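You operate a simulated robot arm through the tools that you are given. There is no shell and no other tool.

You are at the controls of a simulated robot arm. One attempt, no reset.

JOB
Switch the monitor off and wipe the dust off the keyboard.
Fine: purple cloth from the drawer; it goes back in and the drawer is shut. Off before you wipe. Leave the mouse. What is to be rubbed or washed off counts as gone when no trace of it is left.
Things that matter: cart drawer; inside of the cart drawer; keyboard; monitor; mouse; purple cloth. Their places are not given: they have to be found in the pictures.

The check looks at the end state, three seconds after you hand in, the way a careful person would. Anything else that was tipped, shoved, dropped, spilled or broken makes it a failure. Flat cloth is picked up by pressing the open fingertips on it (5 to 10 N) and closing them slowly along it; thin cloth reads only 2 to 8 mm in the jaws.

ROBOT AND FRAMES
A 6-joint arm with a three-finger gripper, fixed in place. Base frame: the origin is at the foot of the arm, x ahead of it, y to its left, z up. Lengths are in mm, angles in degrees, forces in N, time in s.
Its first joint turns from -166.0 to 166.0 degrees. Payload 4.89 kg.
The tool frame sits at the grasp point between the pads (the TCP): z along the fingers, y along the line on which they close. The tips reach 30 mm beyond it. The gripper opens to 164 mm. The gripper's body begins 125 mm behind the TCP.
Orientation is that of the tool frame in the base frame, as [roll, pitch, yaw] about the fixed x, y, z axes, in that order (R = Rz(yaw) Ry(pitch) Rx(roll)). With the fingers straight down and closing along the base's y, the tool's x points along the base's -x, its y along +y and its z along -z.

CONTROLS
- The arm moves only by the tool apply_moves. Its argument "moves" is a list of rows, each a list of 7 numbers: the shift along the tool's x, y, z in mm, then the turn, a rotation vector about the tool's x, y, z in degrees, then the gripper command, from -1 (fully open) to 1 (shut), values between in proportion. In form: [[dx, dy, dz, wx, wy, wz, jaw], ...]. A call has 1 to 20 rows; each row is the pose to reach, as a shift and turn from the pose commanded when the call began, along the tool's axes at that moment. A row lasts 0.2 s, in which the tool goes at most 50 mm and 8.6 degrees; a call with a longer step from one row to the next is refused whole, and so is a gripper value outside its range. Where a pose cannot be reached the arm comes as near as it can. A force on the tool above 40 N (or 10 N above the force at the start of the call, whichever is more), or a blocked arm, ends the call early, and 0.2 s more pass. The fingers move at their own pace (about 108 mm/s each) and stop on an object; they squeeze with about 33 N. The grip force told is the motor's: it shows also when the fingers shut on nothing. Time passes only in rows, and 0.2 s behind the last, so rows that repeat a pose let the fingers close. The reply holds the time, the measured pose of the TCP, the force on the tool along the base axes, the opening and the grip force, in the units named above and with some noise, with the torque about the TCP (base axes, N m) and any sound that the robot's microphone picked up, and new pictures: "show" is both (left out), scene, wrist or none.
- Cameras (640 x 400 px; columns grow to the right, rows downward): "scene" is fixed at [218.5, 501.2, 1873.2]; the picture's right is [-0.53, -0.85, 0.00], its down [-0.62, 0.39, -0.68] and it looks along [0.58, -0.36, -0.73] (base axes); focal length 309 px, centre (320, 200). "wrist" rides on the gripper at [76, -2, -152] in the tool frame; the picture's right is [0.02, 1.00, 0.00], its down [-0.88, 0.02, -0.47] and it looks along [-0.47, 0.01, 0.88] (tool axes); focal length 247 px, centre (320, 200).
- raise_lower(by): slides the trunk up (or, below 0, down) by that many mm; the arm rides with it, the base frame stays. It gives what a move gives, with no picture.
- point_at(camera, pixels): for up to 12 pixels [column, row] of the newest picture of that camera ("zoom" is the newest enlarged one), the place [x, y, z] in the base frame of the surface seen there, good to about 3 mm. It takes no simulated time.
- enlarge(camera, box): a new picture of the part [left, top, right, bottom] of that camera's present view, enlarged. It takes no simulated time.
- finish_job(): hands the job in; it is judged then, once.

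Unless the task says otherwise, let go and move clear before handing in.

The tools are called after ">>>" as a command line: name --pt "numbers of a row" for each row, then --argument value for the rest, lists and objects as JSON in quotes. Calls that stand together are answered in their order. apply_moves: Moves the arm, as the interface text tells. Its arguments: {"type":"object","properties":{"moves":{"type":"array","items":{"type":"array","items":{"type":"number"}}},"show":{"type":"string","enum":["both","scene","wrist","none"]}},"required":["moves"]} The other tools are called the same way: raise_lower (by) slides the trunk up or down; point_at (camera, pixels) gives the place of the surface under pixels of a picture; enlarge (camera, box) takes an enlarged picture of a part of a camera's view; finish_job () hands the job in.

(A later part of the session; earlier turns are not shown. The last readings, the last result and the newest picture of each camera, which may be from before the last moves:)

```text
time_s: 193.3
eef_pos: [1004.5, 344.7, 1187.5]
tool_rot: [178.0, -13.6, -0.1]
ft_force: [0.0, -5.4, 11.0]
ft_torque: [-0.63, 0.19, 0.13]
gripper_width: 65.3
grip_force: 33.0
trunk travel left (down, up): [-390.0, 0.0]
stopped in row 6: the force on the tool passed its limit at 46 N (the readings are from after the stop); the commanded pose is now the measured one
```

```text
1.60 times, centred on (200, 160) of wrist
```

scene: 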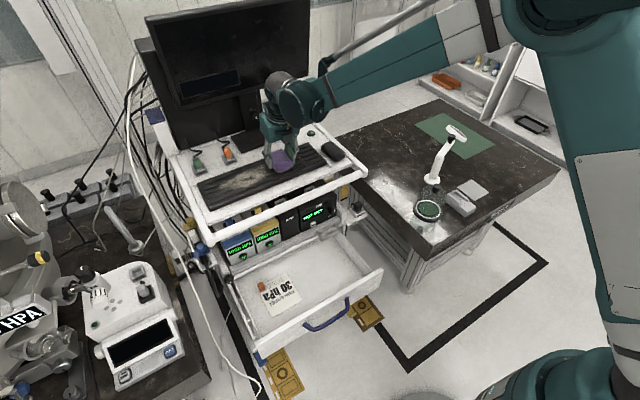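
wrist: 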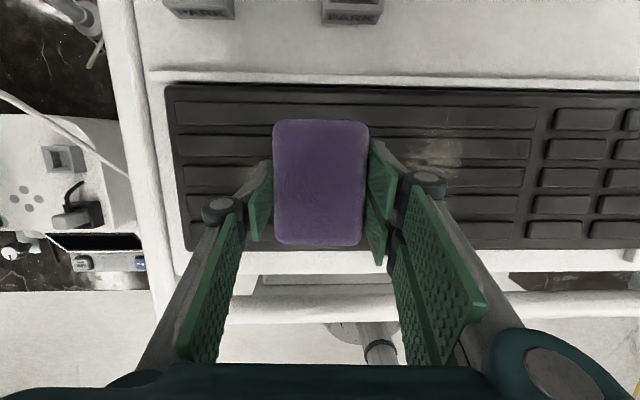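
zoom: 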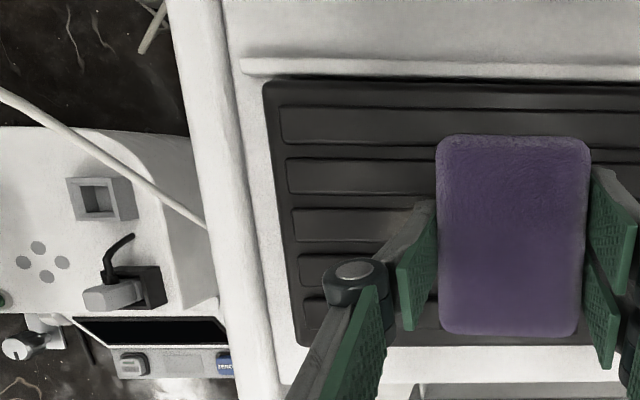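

>>> apply_moves --pt "0 12 0.35 0 0 0 1" --pt "0 24 0.6 0 0 0 1" --pt "0 36 0.85 0 0 0 1" --pt "0 48 1.1 0 0 0 1" --pt "0 60 1.35 0 0 0 1" --pt "0 72 1.6 0 0 0 1" --pt "0 84 1.85 0 0 0 1" --pt "0 96 2.1 0 0 0 1" --pt "0 108 2.4 0 0 0 1" --show "wrist"

>>> enlarge --camera "wrist" --box '[0, 60, 400, 260]'

```text
time_s: 195.3
eef_pos: [1002.6, 235.4, 1187.2]
tool_rot: [178.1, -13.5, 0.0]
ft_force: [-1.8, 5.8, 16.8]
ft_torque: [-0.48, 0.45, -0.13]
gripper_width: 65.4
grip_force: 32.4
trunk travel left (down, up): [-390.0, 0.0]
```

wrist: 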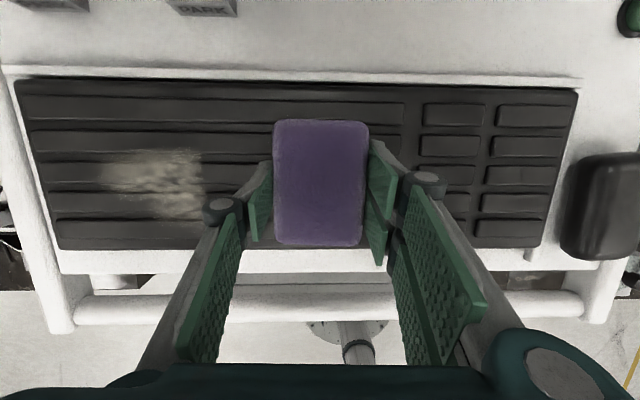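

```text
1.60 times, centred on (200, 160) of wrist
```

zoom: 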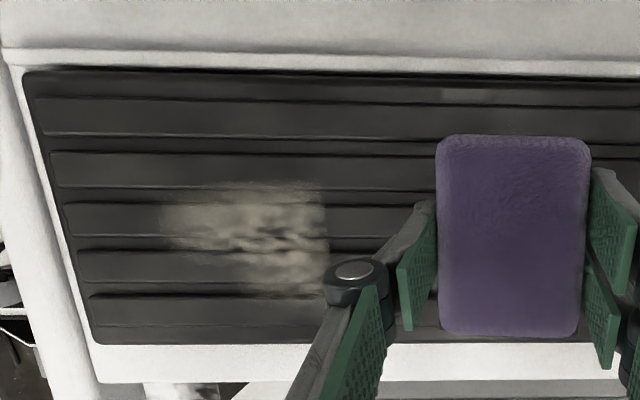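

Still slow here. The area that came fully clean was scrubbed with ±20 mm strokes at roll 178.9°, pitch -13.9° and about 20 N. I'll repeat exactly that over patch A at y≈355.

>>> apply_moves --pt "1 0 -4 0.3 0.1 0 1" --pt "1 -45 -5 0.6 0.2 0 1" --pt "1 -90 -6 0.9 0.3 0 1" --pt "1 -120 -6.6 0.9 0.3 0 1" --pt "0.2 -120 -4 0.9 0.3 0 1" --pt "0 -120 -3.2 0.9 0.3 0 1" --pt "0 -120 -2.8 0.9 0.3 0 1" --pt "0 -120 -2.8 0.9 0.3 0 1" --show "none"

```text
time_s: 197.1
eef_pos: [1004.2, 355.8, 1187.6]
tool_rot: [178.9, -13.9, -0.1]
ft_force: [3.9, -1.3, 22.7]
ft_torque: [-0.89, 0.38, 0.18]
gripper_width: 65.2
grip_force: 32.9
trunk travel left (down, up): [-390.0, 0.0]
```

>>> apply_moves --pt "0 20 0.1 0 0 0 1" --pt "0 0 -0.2 0 0 0 1" --pt "0 -20 -0.5 0 0 0 1" --pt "0 0 -0.2 0 0 0 1" --pt "0 20 0.1 0 0 0 1" --pt "0 0 -0.2 0 0 0 1" --pt "0 -20 -0.5 0 0 0 1" --pt "0 0 -0.2 0 0 0 1" --pt "0 20 0.1 0 0 0 1" --pt "0 0 -0.2 0 0 0 1" --pt "0 -20 -0.5 0 0 0 1" --pt "0 0 -0.2 0 0 0 1" --pt "0 20 0.1 0 0 0 1" --pt "0 0 -0.2 0 0 0 1" --pt "0 -20 -0.5 0 0 0 1" --pt "0 0 -0.2 0 0 0 1" --pt "0 20 0.1 0 0 0 1" --show "none"

>>> apply_moves --pt "1 0 -4 0 0 0 1" --pt "1 40 -3.3 0 0 0 1" --pt "1 80 -2.5 0 0 0 1" --pt "1 110 -2 0 0 0 1" --show "wrist"

>>> enlarge --camera "wrist" --box '[0, 60, 400, 260]'

```text
time_s: 198.9
eef_pos: [1002.3, 369.5, 1188.7]
tool_rot: [179.2, -14.0, 0.2]
ft_force: [-3.3, -3.3, 18.0]
ft_torque: [-0.89, 0.53, 0.09]
gripper_width: 65.0
grip_force: 32.5
trunk travel left (down, up): [-390.0, 0.0]
stopped in row 8: the force on the tool passed its limit at 47 N (the readings are from after the stop); the commanded pose is now the measured one
```

```text
time_s: 199.9
eef_pos: [1003.2, 258.2, 1189.2]
tool_rot: [179.2, -13.9, 0.0]
ft_force: [-0.6, -1.0, -0.5]
ft_torque: [0.11, 0.0, 0.03]
gripper_width: 65.3
grip_force: 32.6
trunk travel left (down, up): [-390.0, 0.0]
```

wrist: 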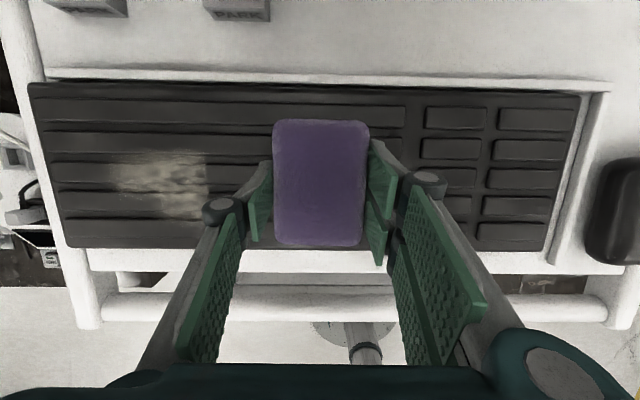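

```text
1.60 times, centred on (200, 160) of wrist
```

zoom: 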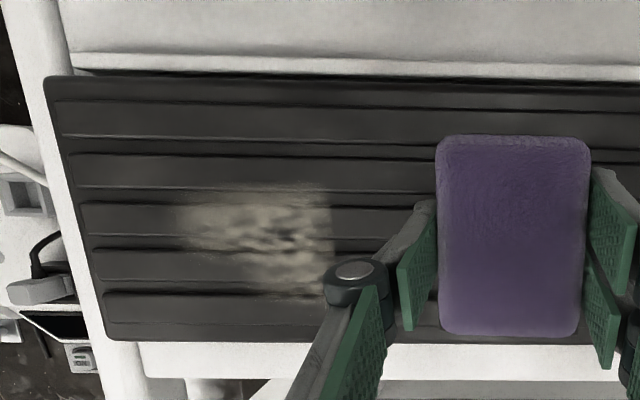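

The keyboard drifted off the bar again. I'll use one-way -y strokes only, with a slope tuned to hold force: lift, return to y≈400, land, stroke to 240.

>>> apply_moves --pt "1 -10 -3 0 0 0 1" --pt "1 -55 -3.6 0 0 0 1" --pt "1 -100 -4.3 0 0 0 1" --pt "1 -142 -5 0 0 0 1" --pt "0.2 -142 -2.3 0 0 0 1" --pt "0 -142 -1.4 0 0 0 1" --pt "0 -142 -1.2 0 0 0 1" --pt "0 -130 -1.1 0 0 0 1" --pt "0 -118 -1 0 0 0 1" --pt "0 -106 -0.9 0 0 0 1" --pt "0 -94 -0.8 0 0 0 1" --pt "0 -82 -0.7 0 0 0 1" --pt "0 -70 -0.6 0 0 0 1" --pt "0 -58 -0.5 0 0 0 1" --pt "0 -46 -0.4 0 0 0 1" --pt "0 -34 -0.3 0 0 0 1" --pt "0 -22 -0.2 0 0 0 1" --pt "0 -10 -0.1 0 0 0 1" --pt "0 2 0 0 0 0 1" --pt "0 14 0.1 0 0 0 1" --show "wrist"

>>> enlarge --camera "wrist" --box '[0, 60, 400, 260]'

```text
time_s: 204.1
eef_pos: [1002.9, 245.7, 1189.5]
tool_rot: [179.2, -14.0, 0.1]
ft_force: [0.3, 0.9, -0.2]
ft_torque: [-0.01, 0.02, -0.01]
gripper_width: 64.9
grip_force: 33.2
trunk travel left (down, up): [-390.0, 0.0]
```

wrist: 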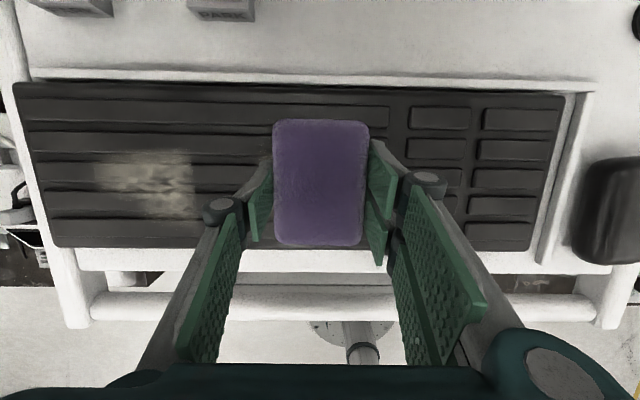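

```text
1.60 times, centred on (200, 160) of wrist
```

zoom: 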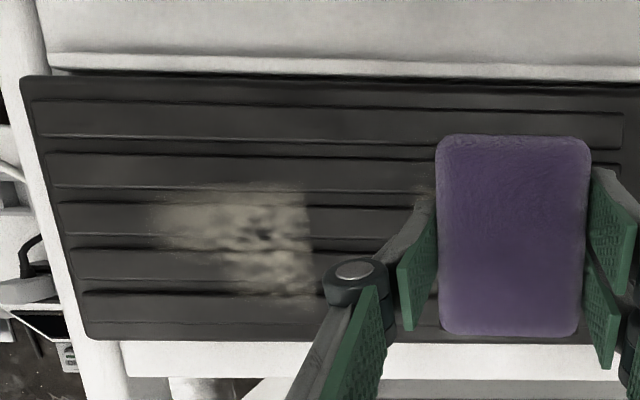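

That stroke was too light (the keyboard didn't move back). I'll repeat about 0.7 mm deeper.

>>> apply_moves --pt "1 -10 -3 0 0 0 1" --pt "1 -55 -3.6 0 0 0 1" --pt "1 -100 -4.3 0 0 0 1" --pt "1 -145 -5 0 0 0 1" --pt "0.2 -156 -2.3 0 0 0 1" --pt "0 -156 -1.1 0 0 0 1" --pt "0 -156 -0.6 0 0 0 1" --pt "0 -143 -0.5 0 0 0 1" --pt "0 -130 -0.4 0 0 0 1" --pt "0 -117 -0.3 0 0 0 1" --pt "0 -104 -0.2 0 0 0 1" --pt "0 -91 -0.1 0 0 0 1" --pt "0 -78 0 0 0 0 1" --pt "0 -65 0.1 0 0 0 1" --pt "0 -52 0.2 0 0 0 1" --pt "0 -39 0.3 0 0 0 1" --pt "0 -26 0.4 0 0 0 1" --pt "0 -13 0.5 0 0 0 1" --pt "0 0 0.6 0 0 0 1" --show "wrist"

>>> enlarge --camera "wrist" --box '[0, 60, 400, 260]'

```text
time_s: 208.1
eef_pos: [1003.5, 245.8, 1189.5]
tool_rot: [179.2, -13.9, 0.1]
ft_force: [0.0, 0.2, 0.2]
ft_torque: [-0.02, 0.02, 0.0]
gripper_width: 65.0
grip_force: 32.7
trunk travel left (down, up): [-390.0, 0.0]
```

wrist: 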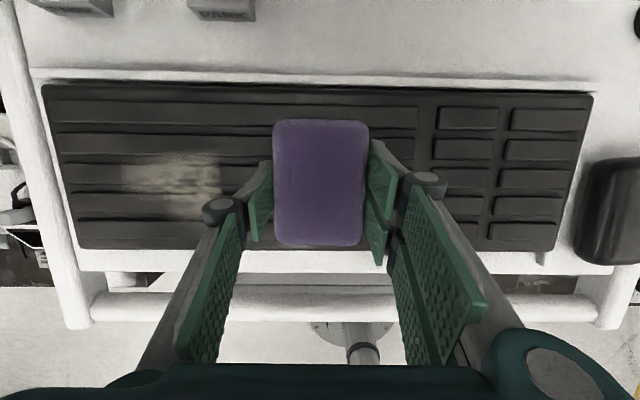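

```text
1.60 times, centred on (200, 160) of wrist
```

zoom: 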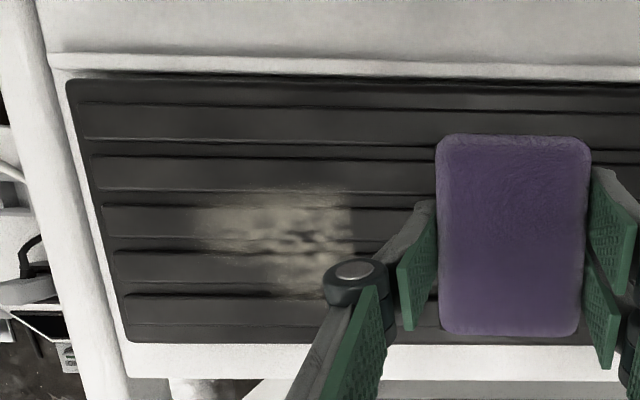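

Much better: patch A is clearly fainter and the keyboard is back at the bar. I'll repeat with slightly more depth later in the stroke.

>>> apply_moves --pt "1 -10 -3 0 0 0 1" --pt "1 -55 -3.6 0 0 0 1" --pt "1 -100 -4.3 0 0 0 1" --pt "1 -145 -5 0 0 0 1" --pt "0.2 -160 -2.3 0 0 0 1" --pt "0 -160 -1.1 0 0 0 1" --pt "0 -160 -0.6 0 0 0 1" --pt "0 -147 -0.45 0 0 0 1" --pt "0 -134 -0.3 0 0 0 1" --pt "0 -121 -0.17 0 0 0 1" --pt "0 -108 -0.05 0 0 0 1" --pt "0 -95 0.1 0 0 0 1" --pt "0 -82 0.22 0 0 0 1" --pt "0 -69 0.35 0 0 0 1" --pt "0 -56 0.47 0 0 0 1" --pt "0 -43 0.6 0 0 0 1" --pt "0 -30 0.72 0 0 0 1" --pt "0 -17 0.85 0 0 0 1" --pt "0 -4 1 0 0 0 1" --show "wrist"

>>> enlarge --camera "wrist" --box '[0, 60, 400, 260]'

```text
time_s: 212.1
eef_pos: [1004.0, 249.4, 1189.6]
tool_rot: [179.2, -13.9, 0.1]
ft_force: [-0.3, 1.0, -0.7]
ft_torque: [-0.05, 0.02, -0.05]
gripper_width: 65.1
grip_force: 32.6
trunk travel left (down, up): [-390.0, 0.0]
```

wrist: 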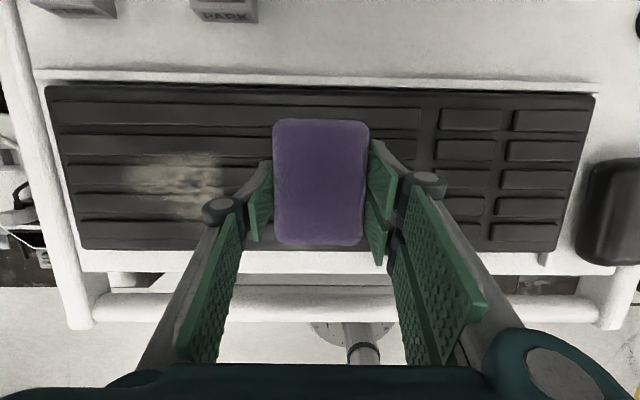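

```text
1.60 times, centred on (200, 160) of wrist
```

zoom: 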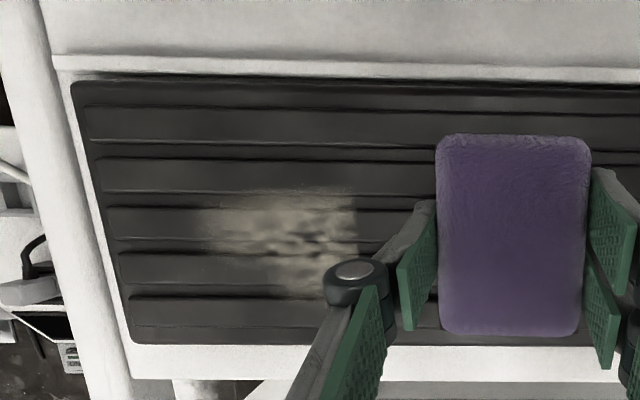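

Contact was light this time. I'll check whether the cloth has shifted in the grip, and set down with a force reading before stroking.

>>> point_at --camera "wrist" --pixels '[[320, 180], [320, 130], [320, 235], [285, 180], [355, 180]]'

>>> apply_moves --pt "1 -10 -3 0 0 0 1" --pt "1 -55 -3.6 0 0 0 1" --pt "1 -100 -4.3 0 0 0 1" --pt "1 -135 -4.8 0 0 0 1" --pt "0.2 -145 -1.6 0 0 0 1" --pt "0 -145 -0.2 0 0 0 1" --pt "0 -145 0.2 0 0 0 1" --pt "0 -145 0.2 0 0 0 1" --show "none"

```text
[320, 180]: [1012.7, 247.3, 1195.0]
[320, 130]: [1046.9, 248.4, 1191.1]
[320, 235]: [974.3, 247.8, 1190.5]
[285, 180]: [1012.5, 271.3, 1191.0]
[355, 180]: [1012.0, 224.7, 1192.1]
```

```text
time_s: 213.8
eef_pos: [1005.6, 391.2, 1187.4]
tool_rot: [179.1, -14.0, 0.2]
ft_force: [-3.3, -2.9, 20.5]
ft_torque: [-0.88, 0.56, -0.06]
gripper_width: 65.2
grip_force: 32.9
trunk travel left (down, up): [-390.0, 0.0]
stopped in row 8: the force on the tool passed its limit at 42 N (the readings are from after the stop); the commanded pose is now the measured one
```

The cloth top now sits 3–5 mm higher relative to the hand than at pickup, so it has slid up and the fingertips are bearing on the keys. I'll rest the cloth on the keyboard, open slightly, raise 6 mm and re-grip so it protrudes again.

>>> apply_moves --pt "0.1 0 -0.4 0 0 0 0.6" --pt "0.1 0 -0.4 0 0 0 0.15" --pt "0.1 0 -0.4 0 0 0 0.05" --pt "0.1 0 -0.4 0 0 0 0.05" --pt "0.8 0 -3 0 0 0 0.05" --pt "1.6 0 -6.2 0 0 0 0.05" --pt "1.6 0 -6.2 0 0 0 0.05" --show "wrist"

>>> point_at --camera "wrist" --pixels '[[320, 180], [320, 130], [320, 230], [285, 180], [350, 180]]'

```text
time_s: 215.4
eef_pos: [1006.9, 394.1, 1193.1]
tool_rot: [179.1, -14.1, 0.1]
ft_force: [-0.2, 0.3, 0.4]
ft_torque: [0.01, -0.02, 0.01]
gripper_width: 77.8
grip_force: 0.0
trunk travel left (down, up): [-390.0, 0.0]
```

wrist: 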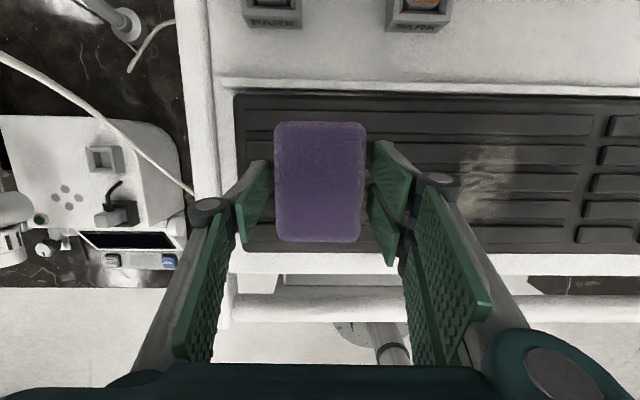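

```text
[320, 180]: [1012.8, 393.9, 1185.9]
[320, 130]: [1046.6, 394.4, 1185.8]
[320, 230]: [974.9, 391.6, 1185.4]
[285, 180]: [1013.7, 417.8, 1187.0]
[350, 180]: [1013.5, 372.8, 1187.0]
```

The cloth rests on the keys with its top at z≈1186, and the tips are about 8 mm above its underside. I'll close on it.

>>> apply_moves --pt "0 0 0 0 0 0 0.15" --pt "0 0 0 0 0 0 0.22" --pt "0 0 0 0 0 0 0.4" --pt "0 0 0 0 0 0 0.7" --pt "0 0 0 0 0 0 1" --pt "0 0 0 0 0 0 1" --show "wrist"

```text
time_s: 216.8
eef_pos: [1005.5, 394.0, 1191.7]
tool_rot: [179.3, -14.0, 0.2]
ft_force: [0.9, -1.0, 2.4]
ft_torque: [-0.03, -0.03, 0.0]
gripper_width: 65.1
grip_force: 33.5
trunk travel left (down, up): [-390.0, 0.0]
```

wrist: 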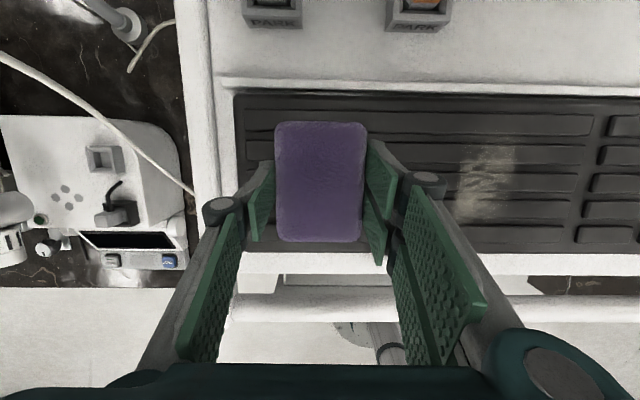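

Re-gripped at 65.1 mm. I'll press lightly and stroke -y, checking the force.

>>> apply_moves --pt "-0.1 0 0.5 0 0 0 1" --pt "-0.2 0 0.9 0 0 0 1" --pt "-0.2 0 0.9 0 0 0 1" --show "none"

```text
time_s: 217.6
eef_pos: [1006.3, 393.3, 1193.0]
tool_rot: [179.2, -14.1, 0.1]
ft_force: [5.5, -2.5, 14.9]
ft_torque: [-0.1, -0.16, -0.05]
gripper_width: 65.0
grip_force: 33.3
trunk travel left (down, up): [-390.0, 0.0]
```

The contact is now perfectly centred (torques near zero at 15 N). I'll stroke -y.

>>> apply_moves --pt "0 12 0.25 0 0 0 1" --pt "0 24 0.35 0 0 0 1" --pt "0 36 0.45 0 0 0 1" --pt "0 48 0.55 0 0 0 1" --pt "0 60 0.65 0 0 0 1" --pt "0 72 0.75 0 0 0 1" --pt "0 84 0.85 0 0 0 1" --pt "0 96 0.95 0 0 0 1" --pt "0 108 1.05 0 0 0 1" --pt "0 120 1.15 0 0 0 1" --pt "0 132 1.25 0 0 0 1" --pt "0 144 1.35 0 0 0 1" --pt "0 156 1.45 0 0 0 1" --show "wrist"

>>> enlarge --camera "wrist" --box '[0, 60, 400, 260]'

```text
time_s: 220.4
eef_pos: [1006.6, 238.9, 1192.7]
tool_rot: [179.1, -14.0, 0.1]
ft_force: [-0.3, 0.3, 8.1]
ft_torque: [0.09, -0.1, 0.1]
gripper_width: 64.9
grip_force: 33.0
trunk travel left (down, up): [-390.0, 0.0]
```

wrist: 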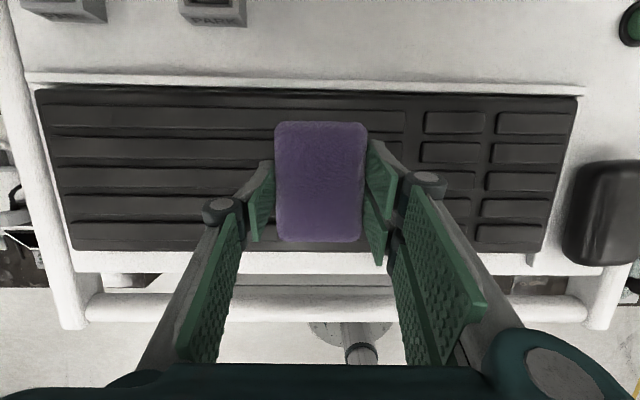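

```text
1.60 times, centred on (200, 160) of wrist
```

zoom: 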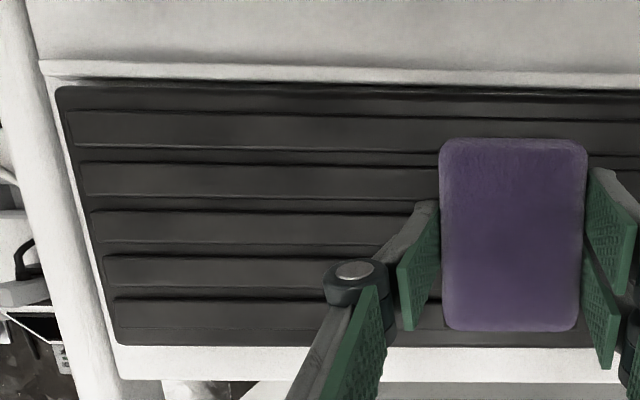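

One proper stroke removed everything on the left. I'll continue the stroke to y≈150 to finish the rest.

>>> apply_moves --pt "0 12 0.2 0 0 0 1" --pt "0 24 0.3 0 0 0 1" --pt "0 36 0.4 0 0 0 1" --pt "0 48 0.5 0 0 0 1" --pt "0 60 0.6 0 0 0 1" --pt "0 72 0.7 0 0 0 1" --pt "0 84 0.8 0 0 0 1" --show "both"

>>> enlarge --camera "wrist" --box '[0, 60, 400, 260]'

>>> enlarge --camera "scene" --box '[180, 120, 340, 220]'

```text
time_s: 222.0
eef_pos: [1005.9, 153.3, 1192.8]
tool_rot: [179.1, -14.0, 0.1]
ft_force: [-0.5, 0.0, -0.4]
ft_torque: [-0.01, 0.0, -0.01]
gripper_width: 65.2
grip_force: 32.7
trunk travel left (down, up): [-390.0, 0.0]
```

scene: 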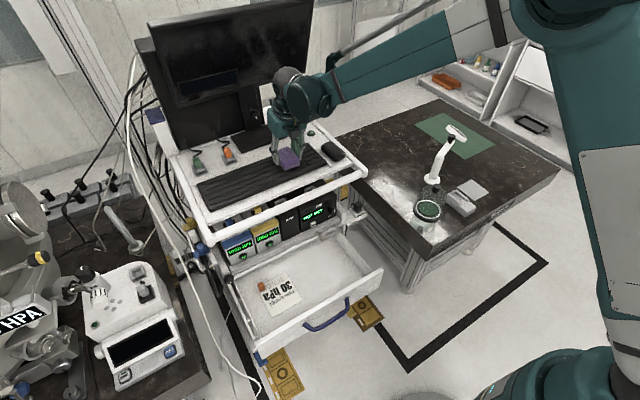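
wrist: 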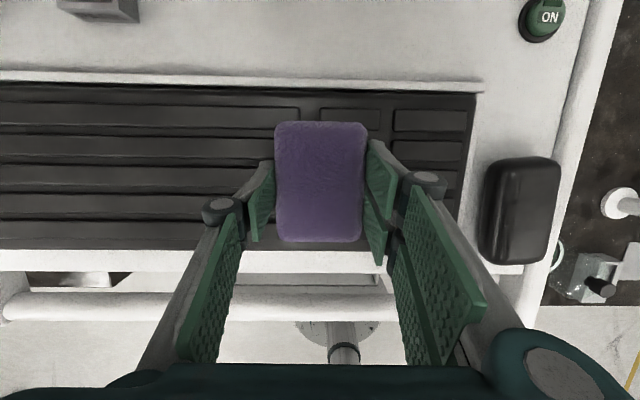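

```text
1.60 times, centred on (200, 160) of wrist
```

zoom: 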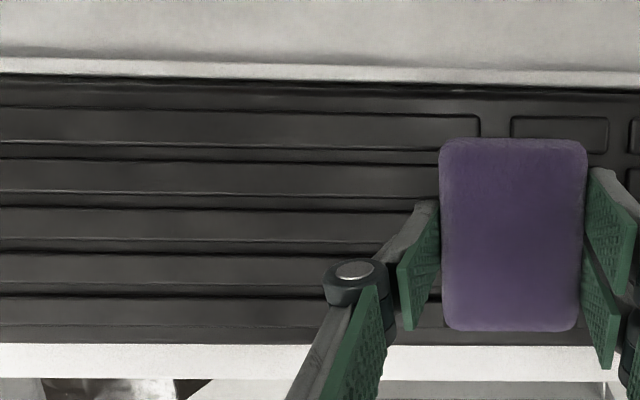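

```text
4.00 times, centred on (260, 170) of scene
```

zoom: 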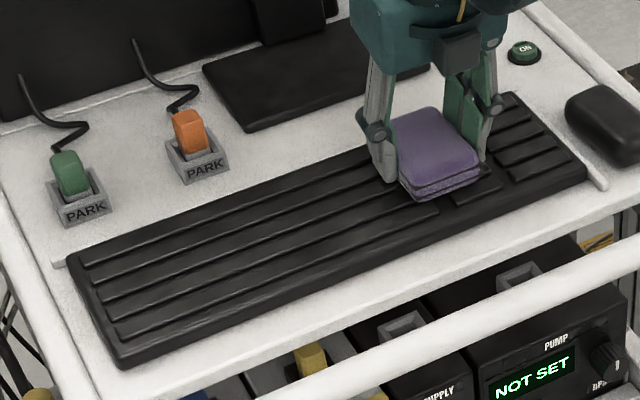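

The keyboard looks clean. To be sure no faint trace remains at the edges, I'll do one more pass shifted 14 mm to the rear, then one towards the front.

>>> apply_moves --pt "1 0 -5 0 0 0 1" --pt "3 -45 -5.2 0 0 0 1" --pt "5.5 -90 -5.3 0 0 0 1" --pt "8 -135 -5.4 0 0 0 1" --pt "10.5 -180 -5.5 0 0 0 1" --pt "13 -225 -5.6 0 0 0 1" --pt "14.5 -270 -5.8 0 0 0 1" --pt "14 -277 -2 0 0 0 1" --pt "13.6 -277 0.5 0 0 0 1" --pt "13.6 -277 1.7 0 0 0 1" --pt "13.6 -277 1.9 0 0 0 1" --show "none"

```text
time_s: 224.4
eef_pos: [1019.5, 429.3, 1192.3]
tool_rot: [179.2, -14.1, 0.2]
ft_force: [6.6, 11.2, 31.7]
ft_torque: [0.41, -0.2, 0.13]
gripper_width: 65.3
grip_force: 32.6
trunk travel left (down, up): [-390.0, 0.0]
```

>>> apply_moves --pt "0.1 0 -0.7 0 0 0 1" --pt "0.1 15 -0.6 0 0 0 1" --pt "0.1 30 -0.48 0 0 0 1" --pt "0.1 45 -0.36 0 0 0 1" --pt "0.1 60 -0.24 0 0 0 1" --pt "0.1 75 -0.12 0 0 0 1" --pt "0.1 90 0 0 0 0 1" --pt "0.1 105 0.12 0 0 0 1" --pt "0.1 120 0.24 0 0 0 1" --pt "0.1 135 0.36 0 0 0 1" --pt "0.1 150 0.5 0 0 0 1" --pt "0.1 165 0.65 0 0 0 1" --pt "0.1 180 0.8 0 0 0 1" --pt "0.1 195 0.95 0 0 0 1" --pt "0.1 210 1.1 0 0 0 1" --pt "0.1 225 1.25 0 0 0 1" --pt "0.1 240 1.4 0 0 0 1" --pt "0.1 255 1.55 0 0 0 1" --pt "0.1 270 1.7 0 0 0 1" --pt "0.1 285 1.85 0 0 0 1" --show "none"

```text
time_s: 228.6
eef_pos: [1021.8, 144.7, 1192.1]
tool_rot: [179.1, -14.0, 0.1]
ft_force: [0.4, -1.6, 3.7]
ft_torque: [0.05, -0.06, -0.02]
gripper_width: 65.0
grip_force: 33.5
trunk travel left (down, up): [-390.0, 0.0]
```

Good pass. Now the front strip at x≈988.

>>> apply_moves --pt "1 0 -5 0 0 0 1" --pt "-5 -42 -7 0 0 0 1" --pt "-10 -84 -9 0 0 0 1" --pt "-15 -126 -11 0 0 0 1" --pt "-20 -168 -13 0 0 0 1" --pt "-25 -210 -15 0 0 0 1" --pt "-29 -252 -17 0 0 0 1" --pt "-31 -285 -18 0 0 0 1" --pt "-31.8 -285 -14 0 0 0 1" --pt "-32 -285 -12 0 0 0 1" --pt "-32 -285 -11.2 0 0 0 1" --pt "-32 -285 -11 0 0 0 1" --show "none"

```text
time_s: 231.2
eef_pos: [987.7, 430.0, 1193.3]
tool_rot: [179.1, -14.0, 0.1]
ft_force: [2.4, 2.1, 6.6]
ft_torque: [0.32, -0.07, -0.04]
gripper_width: 64.7
grip_force: 33.0
trunk travel left (down, up): [-390.0, 0.0]
```

>>> apply_moves --pt "-0.1 0 0.4 0 0 0 1" --pt "-0.1 15 0.52 0 0 0 1" --pt "-0.1 30 0.64 0 0 0 1" --pt "-0.1 45 0.76 0 0 0 1" --pt "-0.1 60 0.88 0 0 0 1" --pt "-0.1 75 1.0 0 0 0 1" --pt "-0.1 90 1.12 0 0 0 1" --pt "-0.1 105 1.24 0 0 0 1" --pt "-0.1 120 1.36 0 0 0 1" --pt "-0.1 135 1.48 0 0 0 1" --pt "-0.1 150 1.6 0 0 0 1" --pt "-0.1 165 1.75 0 0 0 1" --pt "-0.1 180 1.9 0 0 0 1" --pt "-0.1 195 2.05 0 0 0 1" --pt "-0.1 210 2.2 0 0 0 1" --pt "-0.1 225 2.35 0 0 0 1" --pt "-0.1 240 2.5 0 0 0 1" --pt "-0.1 255 2.65 0 0 0 1" --pt "-0.1 270 2.8 0 0 0 1" --pt "-0.1 285 2.95 0 0 0 1" --show "none"

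```text
time_s: 235.4
eef_pos: [986.9, 145.1, 1192.5]
tool_rot: [179.2, -14.0, 0.1]
ft_force: [0.0, 0.3, 0.5]
ft_torque: [-0.05, -0.04, -0.02]
gripper_width: 65.1
grip_force: 33.2
trunk travel left (down, up): [-390.0, 0.0]
```

All passes are done. I'll lift slowly 60 mm, keeping hold of the cloth, and inspect the keyboard.

>>> apply_moves --pt "1 0 -3.9 0 0 0 1" --pt "2.5 0 -9.7 0 0 0 1" --pt "5 0 -19.4 0 0 0 1" --pt "7.5 0 -29 0 0 0 1" --pt "10 0 -39 0 0 0 1" --pt "12.5 0 -48.5 0 0 0 1" --pt "15 0 -58 0 0 0 1" --show "both"

>>> enlarge --camera "scene" --box '[185, 140, 305, 215]'

>>> enlarge --camera "wrist" --box '[0, 60, 280, 235]'

>>> enlarge --camera "wrist" --box '[260, 60, 540, 235]'

```text
time_s: 237.0
eef_pos: [986.6, 145.8, 1252.1]
tool_rot: [179.1, -13.9, 0.1]
ft_force: [0.4, 0.3, -0.5]
ft_torque: [0.01, 0.01, 0.0]
gripper_width: 65.1
grip_force: 32.5
trunk travel left (down, up): [-390.0, 0.0]
```

scene: 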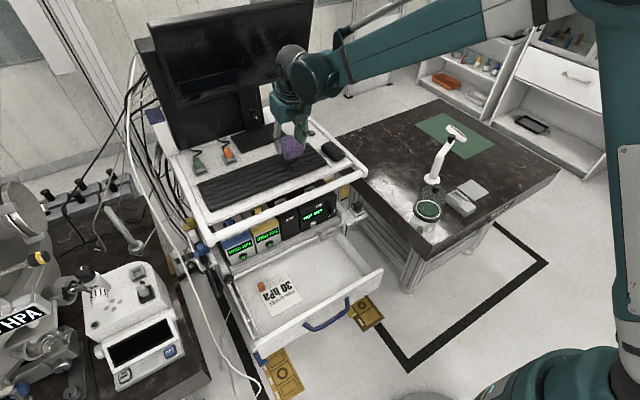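
wrist: 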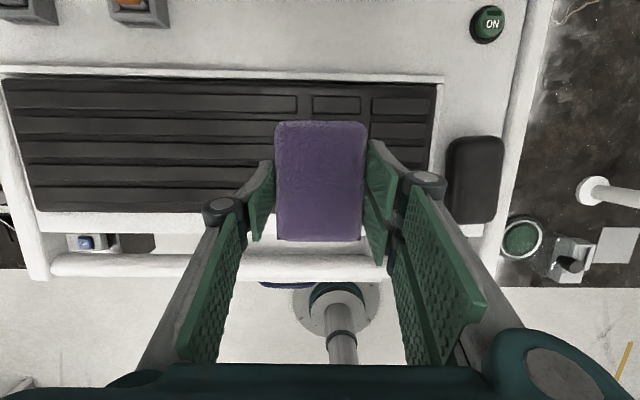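

```text
5.33 times, centred on (245, 178) of scene
```

zoom: 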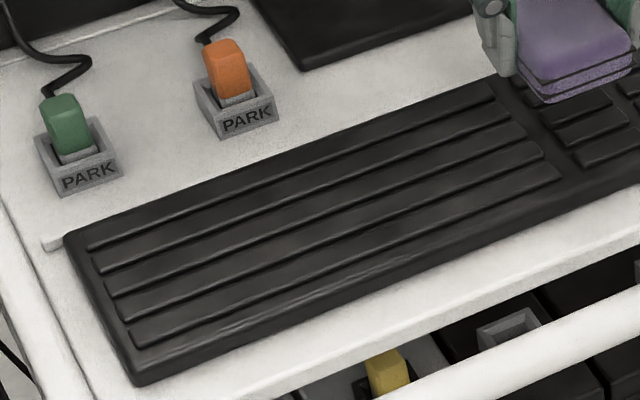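

```text
2.29 times, centred on (140, 148) of wrist
```

zoom: 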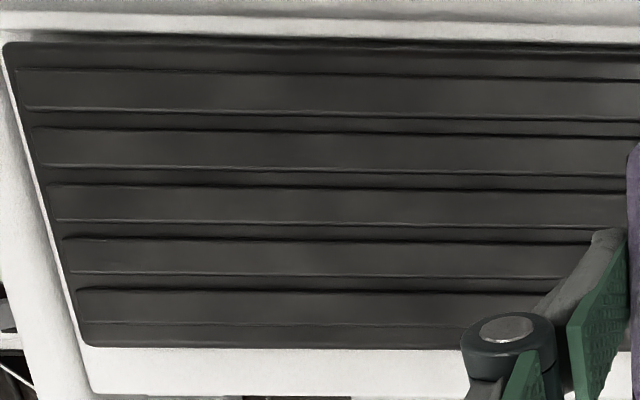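

```text
2.29 times, centred on (400, 148) of wrist
```

zoom: 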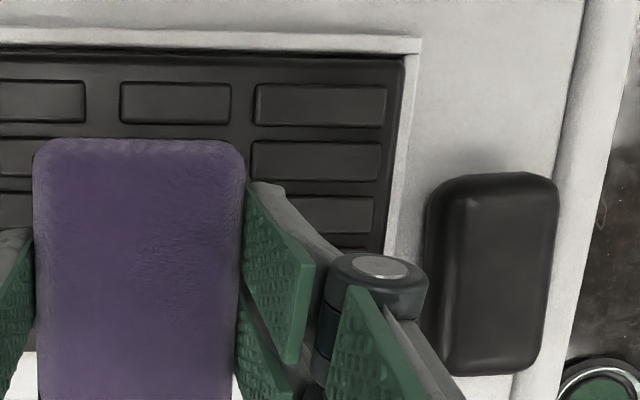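

The keyboard is clean, with no trace of dust. The monitor looks slightly different in the scene picture, though, so I'll check whether it has been touched.

>>> enlarge --camera "scene" --box '[120, 0, 360, 150]'

>>> point_at --camera "scene" --pixels '[[155, 25], [250, 10], [180, 100], [240, 85], [200, 50], [260, 40], [305, 30], [295, 60], [285, 45], [250, 118], [240, 130]]'

```text
2.67 times, centred on (240, 75) of scene
```

zoom: 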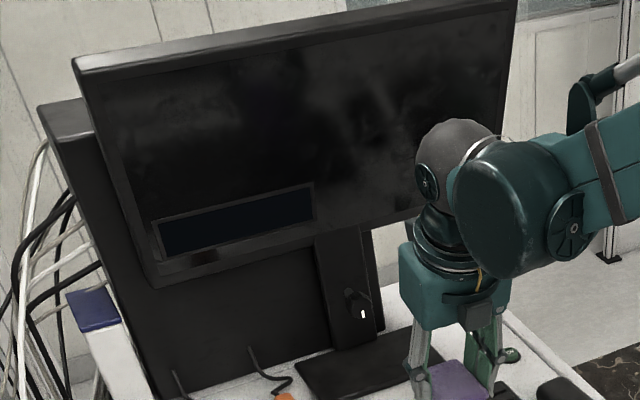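

```text
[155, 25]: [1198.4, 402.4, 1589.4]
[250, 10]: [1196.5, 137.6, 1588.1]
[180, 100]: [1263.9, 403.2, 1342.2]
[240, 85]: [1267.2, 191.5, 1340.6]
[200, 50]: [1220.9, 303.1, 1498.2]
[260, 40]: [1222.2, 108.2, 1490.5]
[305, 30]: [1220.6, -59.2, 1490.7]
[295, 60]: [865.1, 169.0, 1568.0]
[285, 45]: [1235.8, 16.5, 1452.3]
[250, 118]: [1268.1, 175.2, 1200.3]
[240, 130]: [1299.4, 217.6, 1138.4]
```

The screen now leans forward: its top is at x≈1197 and its bottom at x≈1265, while at the start it was vertical at x≈1235. Nothing of mine is near it, so I'll wait a moment and check whether it's still moving.

>>> apply_moves --pt "0 0 0 0 0 0 1" --pt "0 0 0 0 0 0 1" --pt "0 0 0 0 0 0 1" --pt "0 0 0 0 0 0 1" --pt "0 0 0 0 0 0 1" --pt "0 0 0 0 0 0 1" --pt "0 0 0 0 0 0 1" --pt "0 0 0 0 0 0 1" --pt "0 0 0 0 0 0 1" --pt "0 0 0 0 0 0 1" --show "scene"

>>> point_at --camera "scene" --pixels '[[155, 25], [250, 10], [180, 100], [240, 85], [200, 50], [260, 40], [305, 30]]'

>>> enlarge --camera "scene" --box '[230, 90, 280, 130]'

```text
time_s: 239.2
eef_pos: [987.4, 147.3, 1253.2]
tool_rot: [179.2, -14.1, 0.1]
ft_force: [-0.5, -0.9, -1.1]
ft_torque: [-0.02, 0.0, -0.02]
gripper_width: 64.9
grip_force: 32.7
trunk travel left (down, up): [-390.0, 0.0]
```

scene: 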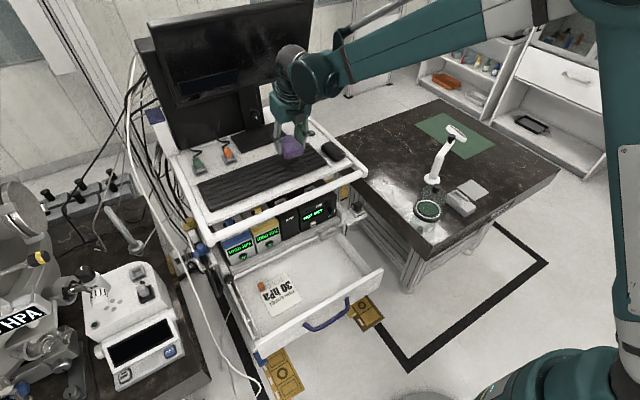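

```text
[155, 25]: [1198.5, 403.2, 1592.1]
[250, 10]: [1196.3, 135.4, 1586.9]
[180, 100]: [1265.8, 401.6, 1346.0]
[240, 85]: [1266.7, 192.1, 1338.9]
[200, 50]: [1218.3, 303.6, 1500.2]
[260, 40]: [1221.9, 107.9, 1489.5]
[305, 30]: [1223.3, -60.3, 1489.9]
```

```text
10.00 times, centred on (255, 110) of scene
```

zoom: 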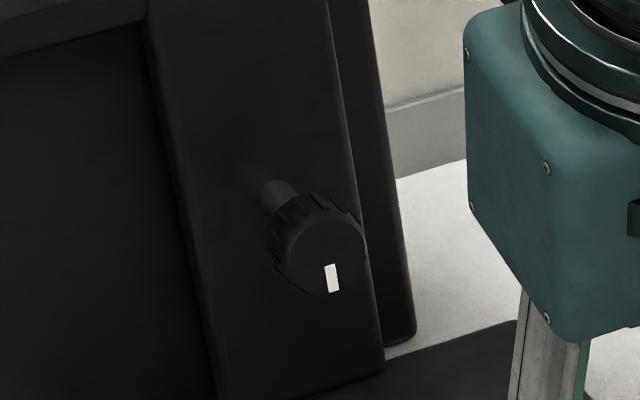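

The screen is static and the knob hasn't moved. I'll return the cloth first, then close the drawer and straighten the screen gently afterwards. Moving back over the rail with the cloth held.

>>> apply_moves --pt "-20 2 -6 0 0 0 1" --pt "-55 5 -16 0 0 0 1" --pt "-95 8 -27 0 0 0 1" --pt "-135 11 -38 0 0 0 1" --pt "-175 14 -49 0 0 0 1" --pt "-215 18 -60 0 0 0 1" --pt "-255 21 -72 0 0 0 1" --pt "-284 24 -80 0 0 0 1" --pt "-284 24 -80 0 0 0 1" --show "none"

>>> raise_lower --by -390

>>> apply_moves --pt "0 0 0 0 0 0 1" --show "both"

```text
time_s: 241.2
eef_pos: [691.3, 122.3, 1260.2]
tool_rot: [179.2, -14.0, 0.2]
ft_force: [-1.1, -0.4, 0.0]
ft_torque: [-0.01, -0.12, -0.05]
gripper_width: 65.2
grip_force: 33.1
trunk travel left (down, up): [-390.0, 0.0]
```

```text
time_s: 245.0
eef_pos: [690.4, 121.5, 869.5]
tool_rot: [179.2, -14.0, 0.2]
ft_force: [0.7, 0.0, -1.1]
ft_torque: [0.0, 0.03, 0.02]
gripper_width: 64.8
grip_force: 33.0
trunk travel left (down, up): [0.0, 390.0]
```

```text
time_s: 245.4
eef_pos: [691.8, 121.9, 870.8]
tool_rot: [179.2, -14.0, 0.2]
ft_force: [1.0, 0.1, -1.2]
ft_torque: [0.02, -0.01, -0.01]
gripper_width: 64.9
grip_force: 33.0
trunk travel left (down, up): [0.0, 390.0]
```

scene: 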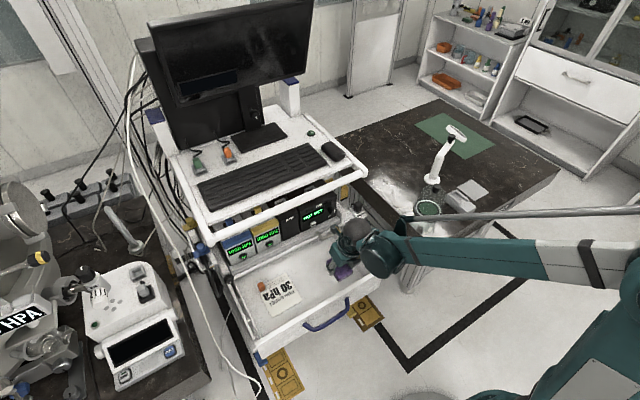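
wrist: 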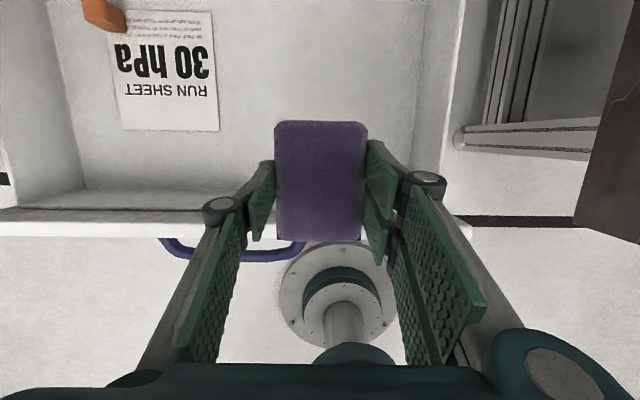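

The cloth is held above the drawer, and the keyboard looks clean. I'll move forward over the drawer and lower the cloth to its original spot.

>>> apply_moves --pt "30 -1 10 0 0 0 1" --pt "58 -1 19.6 0 0 0 1" --pt "48 -1 60 0 0 0 1" --pt "38 -1 100 0 0 0 1" --pt "28 -1 140 0 0 0 1" --pt "22 -1 164 0 0 0 1" --pt "21 -1 169 0 0 0 1" --show "wrist"

```text
time_s: 247.0
eef_pos: [751.9, 120.9, 711.1]
tool_rot: [179.1, -14.0, 0.1]
ft_force: [-1.2, 0.2, -0.8]
ft_torque: [0.0, -0.02, 0.0]
gripper_width: 64.9
grip_force: 33.5
trunk travel left (down, up): [0.0, 390.0]
```

wrist: 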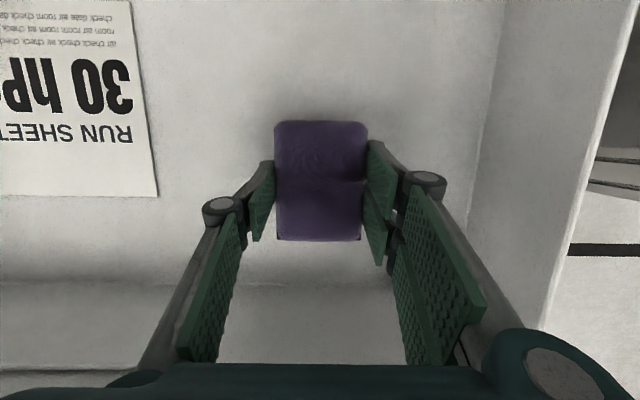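

About 12 mm to go; I'll lower in small steps.

>>> apply_moves --pt "-1.2 0 5 0 0 0 1" --pt "-2.2 0 9 0 0 0 1" --pt "-2.7 0 11 0 0 0 1" --pt "-3 0 12.2 0 0 0 1" --pt "-3.2 0 13 0 0 0 1" --show "none"

```text
time_s: 248.2
eef_pos: [752.4, 122.3, 697.7]
tool_rot: [179.1, -14.0, 0.1]
ft_force: [-1.0, -0.4, -0.6]
ft_torque: [0.01, 0.0, 0.01]
gripper_width: 64.9
grip_force: 33.2
trunk travel left (down, up): [0.0, 390.0]
```

>>> apply_moves --pt "-0.2 0 1 0 0 0 1" --pt "-0.5 0 2 0 0 0 1" --pt "-0.6 0 2.5 0 0 0 1" --show "none"

```text
time_s: 249.0
eef_pos: [751.9, 120.6, 695.8]
tool_rot: [179.1, -14.1, 0.0]
ft_force: [1.4, -2.7, 22.8]
ft_torque: [0.55, 0.0, 0.0]
gripper_width: 64.9
grip_force: 33.2
trunk travel left (down, up): [0.0, 390.0]
```

Contact at 23 N: the cloth is on the drawer floor. I'll open the fingers and rise straight up out of the drawer.

>>> apply_moves --pt "0.1 0 -0.5 0 0 0 0.6" --pt "0.1 0 -0.5 0 0 0 0.15" --pt "0.1 0 -0.5 0 0 0 -0.05" --pt "0.1 0 -0.5 0 0 0 -0.15" --pt "5 0 -20 0 0 0 -0.15" --pt "12 0 -48 0 0 0 -0.15" --pt "20 0 -88 0 0 0 -0.15" --pt "10 0 -135 0 0 0 -0.15"

```text
time_s: 250.8
eef_pos: [731.5, 123.4, 828.0]
tool_rot: [179.0, -13.8, 0.1]
ft_force: [1.8, 1.0, -2.2]
ft_torque: [-0.05, 0.29, -0.04]
gripper_width: 94.4
grip_force: 0.1
trunk travel left (down, up): [0.0, 390.0]
```

scene: 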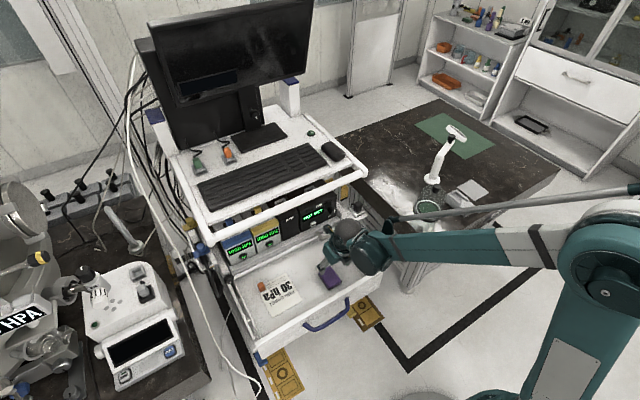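
wrist: 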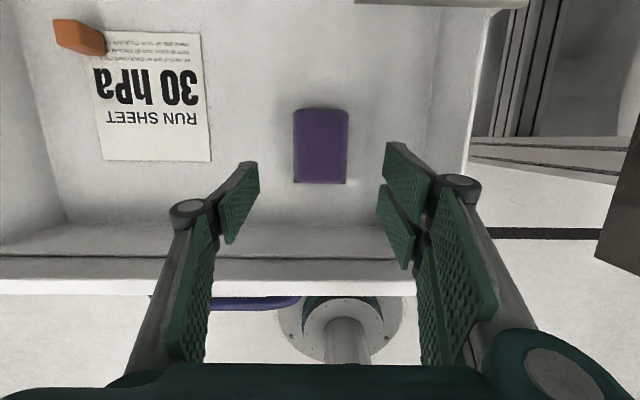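

The cloth is back in the drawer at (320,145), flat beside the sheet. Next I'll rise over the front panel, move in front of the drawer with fingers shut, and set the tool to 60° for pushing.

>>> apply_moves --pt "9 0 -34 0 0 0 0.2" --pt "17 0 -68 0 0 0 0.6" --pt "-16 -21 -76 0 3.2 0 1" --pt "-49 -43 -84 0 6.4 0 1" --pt "-82 -64 -93 0 9.6 0 1" --pt "-115 -86 -101 0 12.8 0 1" --pt "-149 -107 -109 0 16 0 1" --pt "-149 -107 -109 0 16 0 1"

>>> point_at --camera "scene" --pixels '[[300, 312], [320, 300], [280, 325], [313, 305], [330, 290], [355, 280]]'

```text
time_s: 252.6
eef_pos: [559.7, 230.8, 895.5]
tool_rot: [179.1, -30.0, 0.4]
ft_force: [1.1, -0.1, -0.8]
ft_torque: [0.01, 0.11, 0.0]
gripper_width: 0.1
grip_force: 33.1
trunk travel left (down, up): [0.0, 390.0]
```

scene: 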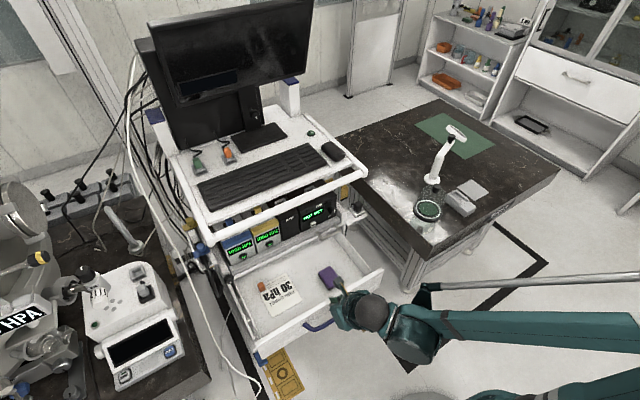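
wrist: 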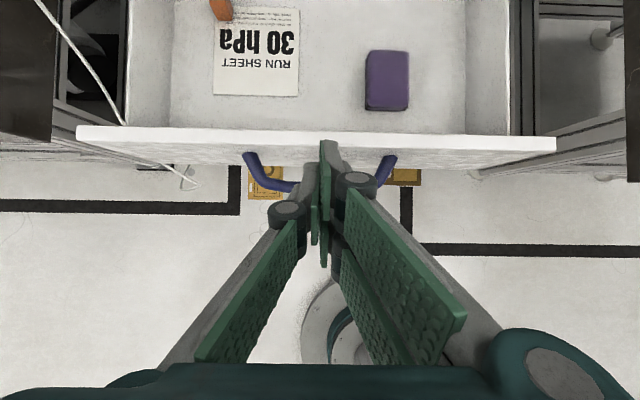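

```text
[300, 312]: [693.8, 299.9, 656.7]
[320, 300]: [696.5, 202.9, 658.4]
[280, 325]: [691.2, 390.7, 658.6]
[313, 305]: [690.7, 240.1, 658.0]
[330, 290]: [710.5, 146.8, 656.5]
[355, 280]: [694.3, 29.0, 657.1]
```

I'm in front of the drawer with the fingers shut. I'll measure the front panel before pushing.

>>> point_at --camera "wrist" --pixels '[[200, 132], [450, 140], [200, 145], [450, 152], [240, 140], [260, 180], [390, 165], [300, 145], [100, 130], [540, 145], [386, 80]]'

```text
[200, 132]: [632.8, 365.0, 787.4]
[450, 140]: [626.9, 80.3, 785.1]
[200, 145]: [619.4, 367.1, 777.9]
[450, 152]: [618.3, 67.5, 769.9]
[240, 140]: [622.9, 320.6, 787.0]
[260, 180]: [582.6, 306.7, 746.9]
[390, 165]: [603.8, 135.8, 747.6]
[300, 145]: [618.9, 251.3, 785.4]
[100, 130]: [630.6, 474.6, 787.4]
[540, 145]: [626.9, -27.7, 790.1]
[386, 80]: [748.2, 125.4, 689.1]
```

The panel's outer face is at x≈619 with its top at z≈787. I'll lower the fingertips in front of it, above the handle bar, then push +x.

>>> apply_moves --pt "-12 0 31 0 0 0 1" --pt "-24 0 62 0 0 0 1" --pt "-36.8 0 93.7 0 0 0 1" --pt "-36.8 0 93.7 0 0 0 1" --show "wrist"

```text
time_s: 253.6
eef_pos: [573.5, 230.3, 800.2]
tool_rot: [179.0, -30.1, 0.3]
ft_force: [-1.2, -0.4, 0.2]
ft_torque: [0.05, -0.04, 0.02]
gripper_width: 0.1
grip_force: 33.2
trunk travel left (down, up): [0.0, 390.0]
```

wrist: 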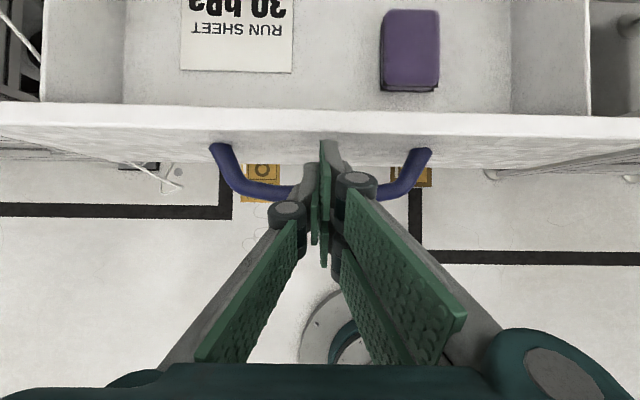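

The tip would touch near the panel's top edge, so I'll drop 8 mm and then push +x steadily.

>>> apply_moves --pt "-4 0 7 0 0 0 1" --pt "5 0 12 0 0 0 1" --pt "13 0 17 0 0 0 1" --pt "26 0 24.5 0 0 0 1" --pt "43 0 34.5 0 0 0 1" --pt "60 0 44.5 0 0 0 1" --pt "78 0 54.5 0 0 0 1" --pt "95 0 64.5 0 0 0 1" --pt "112 0 74.5 0 0 0 1" --pt "130 0 84.5 0 0 0 1"

```text
time_s: 255.8
eef_pos: [729.0, 229.6, 789.8]
tool_rot: [179.1, -30.0, 0.3]
ft_force: [-0.9, -0.5, -0.8]
ft_torque: [0.01, -0.06, 0.03]
gripper_width: 0.0
grip_force: 32.6
trunk travel left (down, up): [0.0, 390.0]
```

scene: 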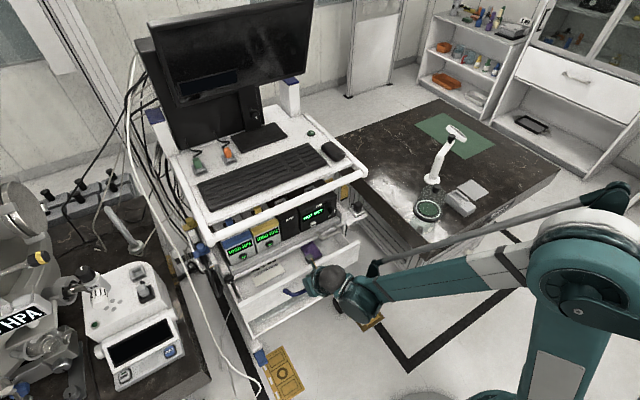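
wrist: 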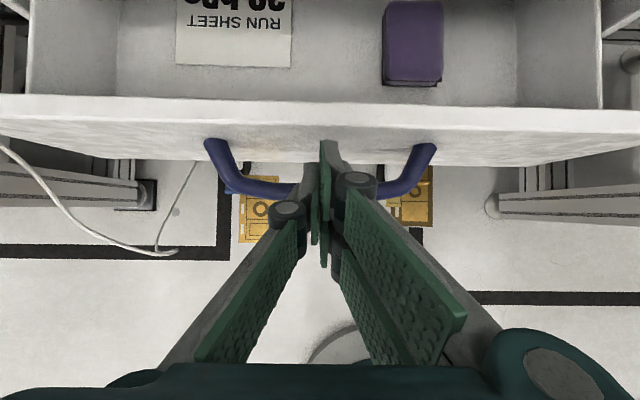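

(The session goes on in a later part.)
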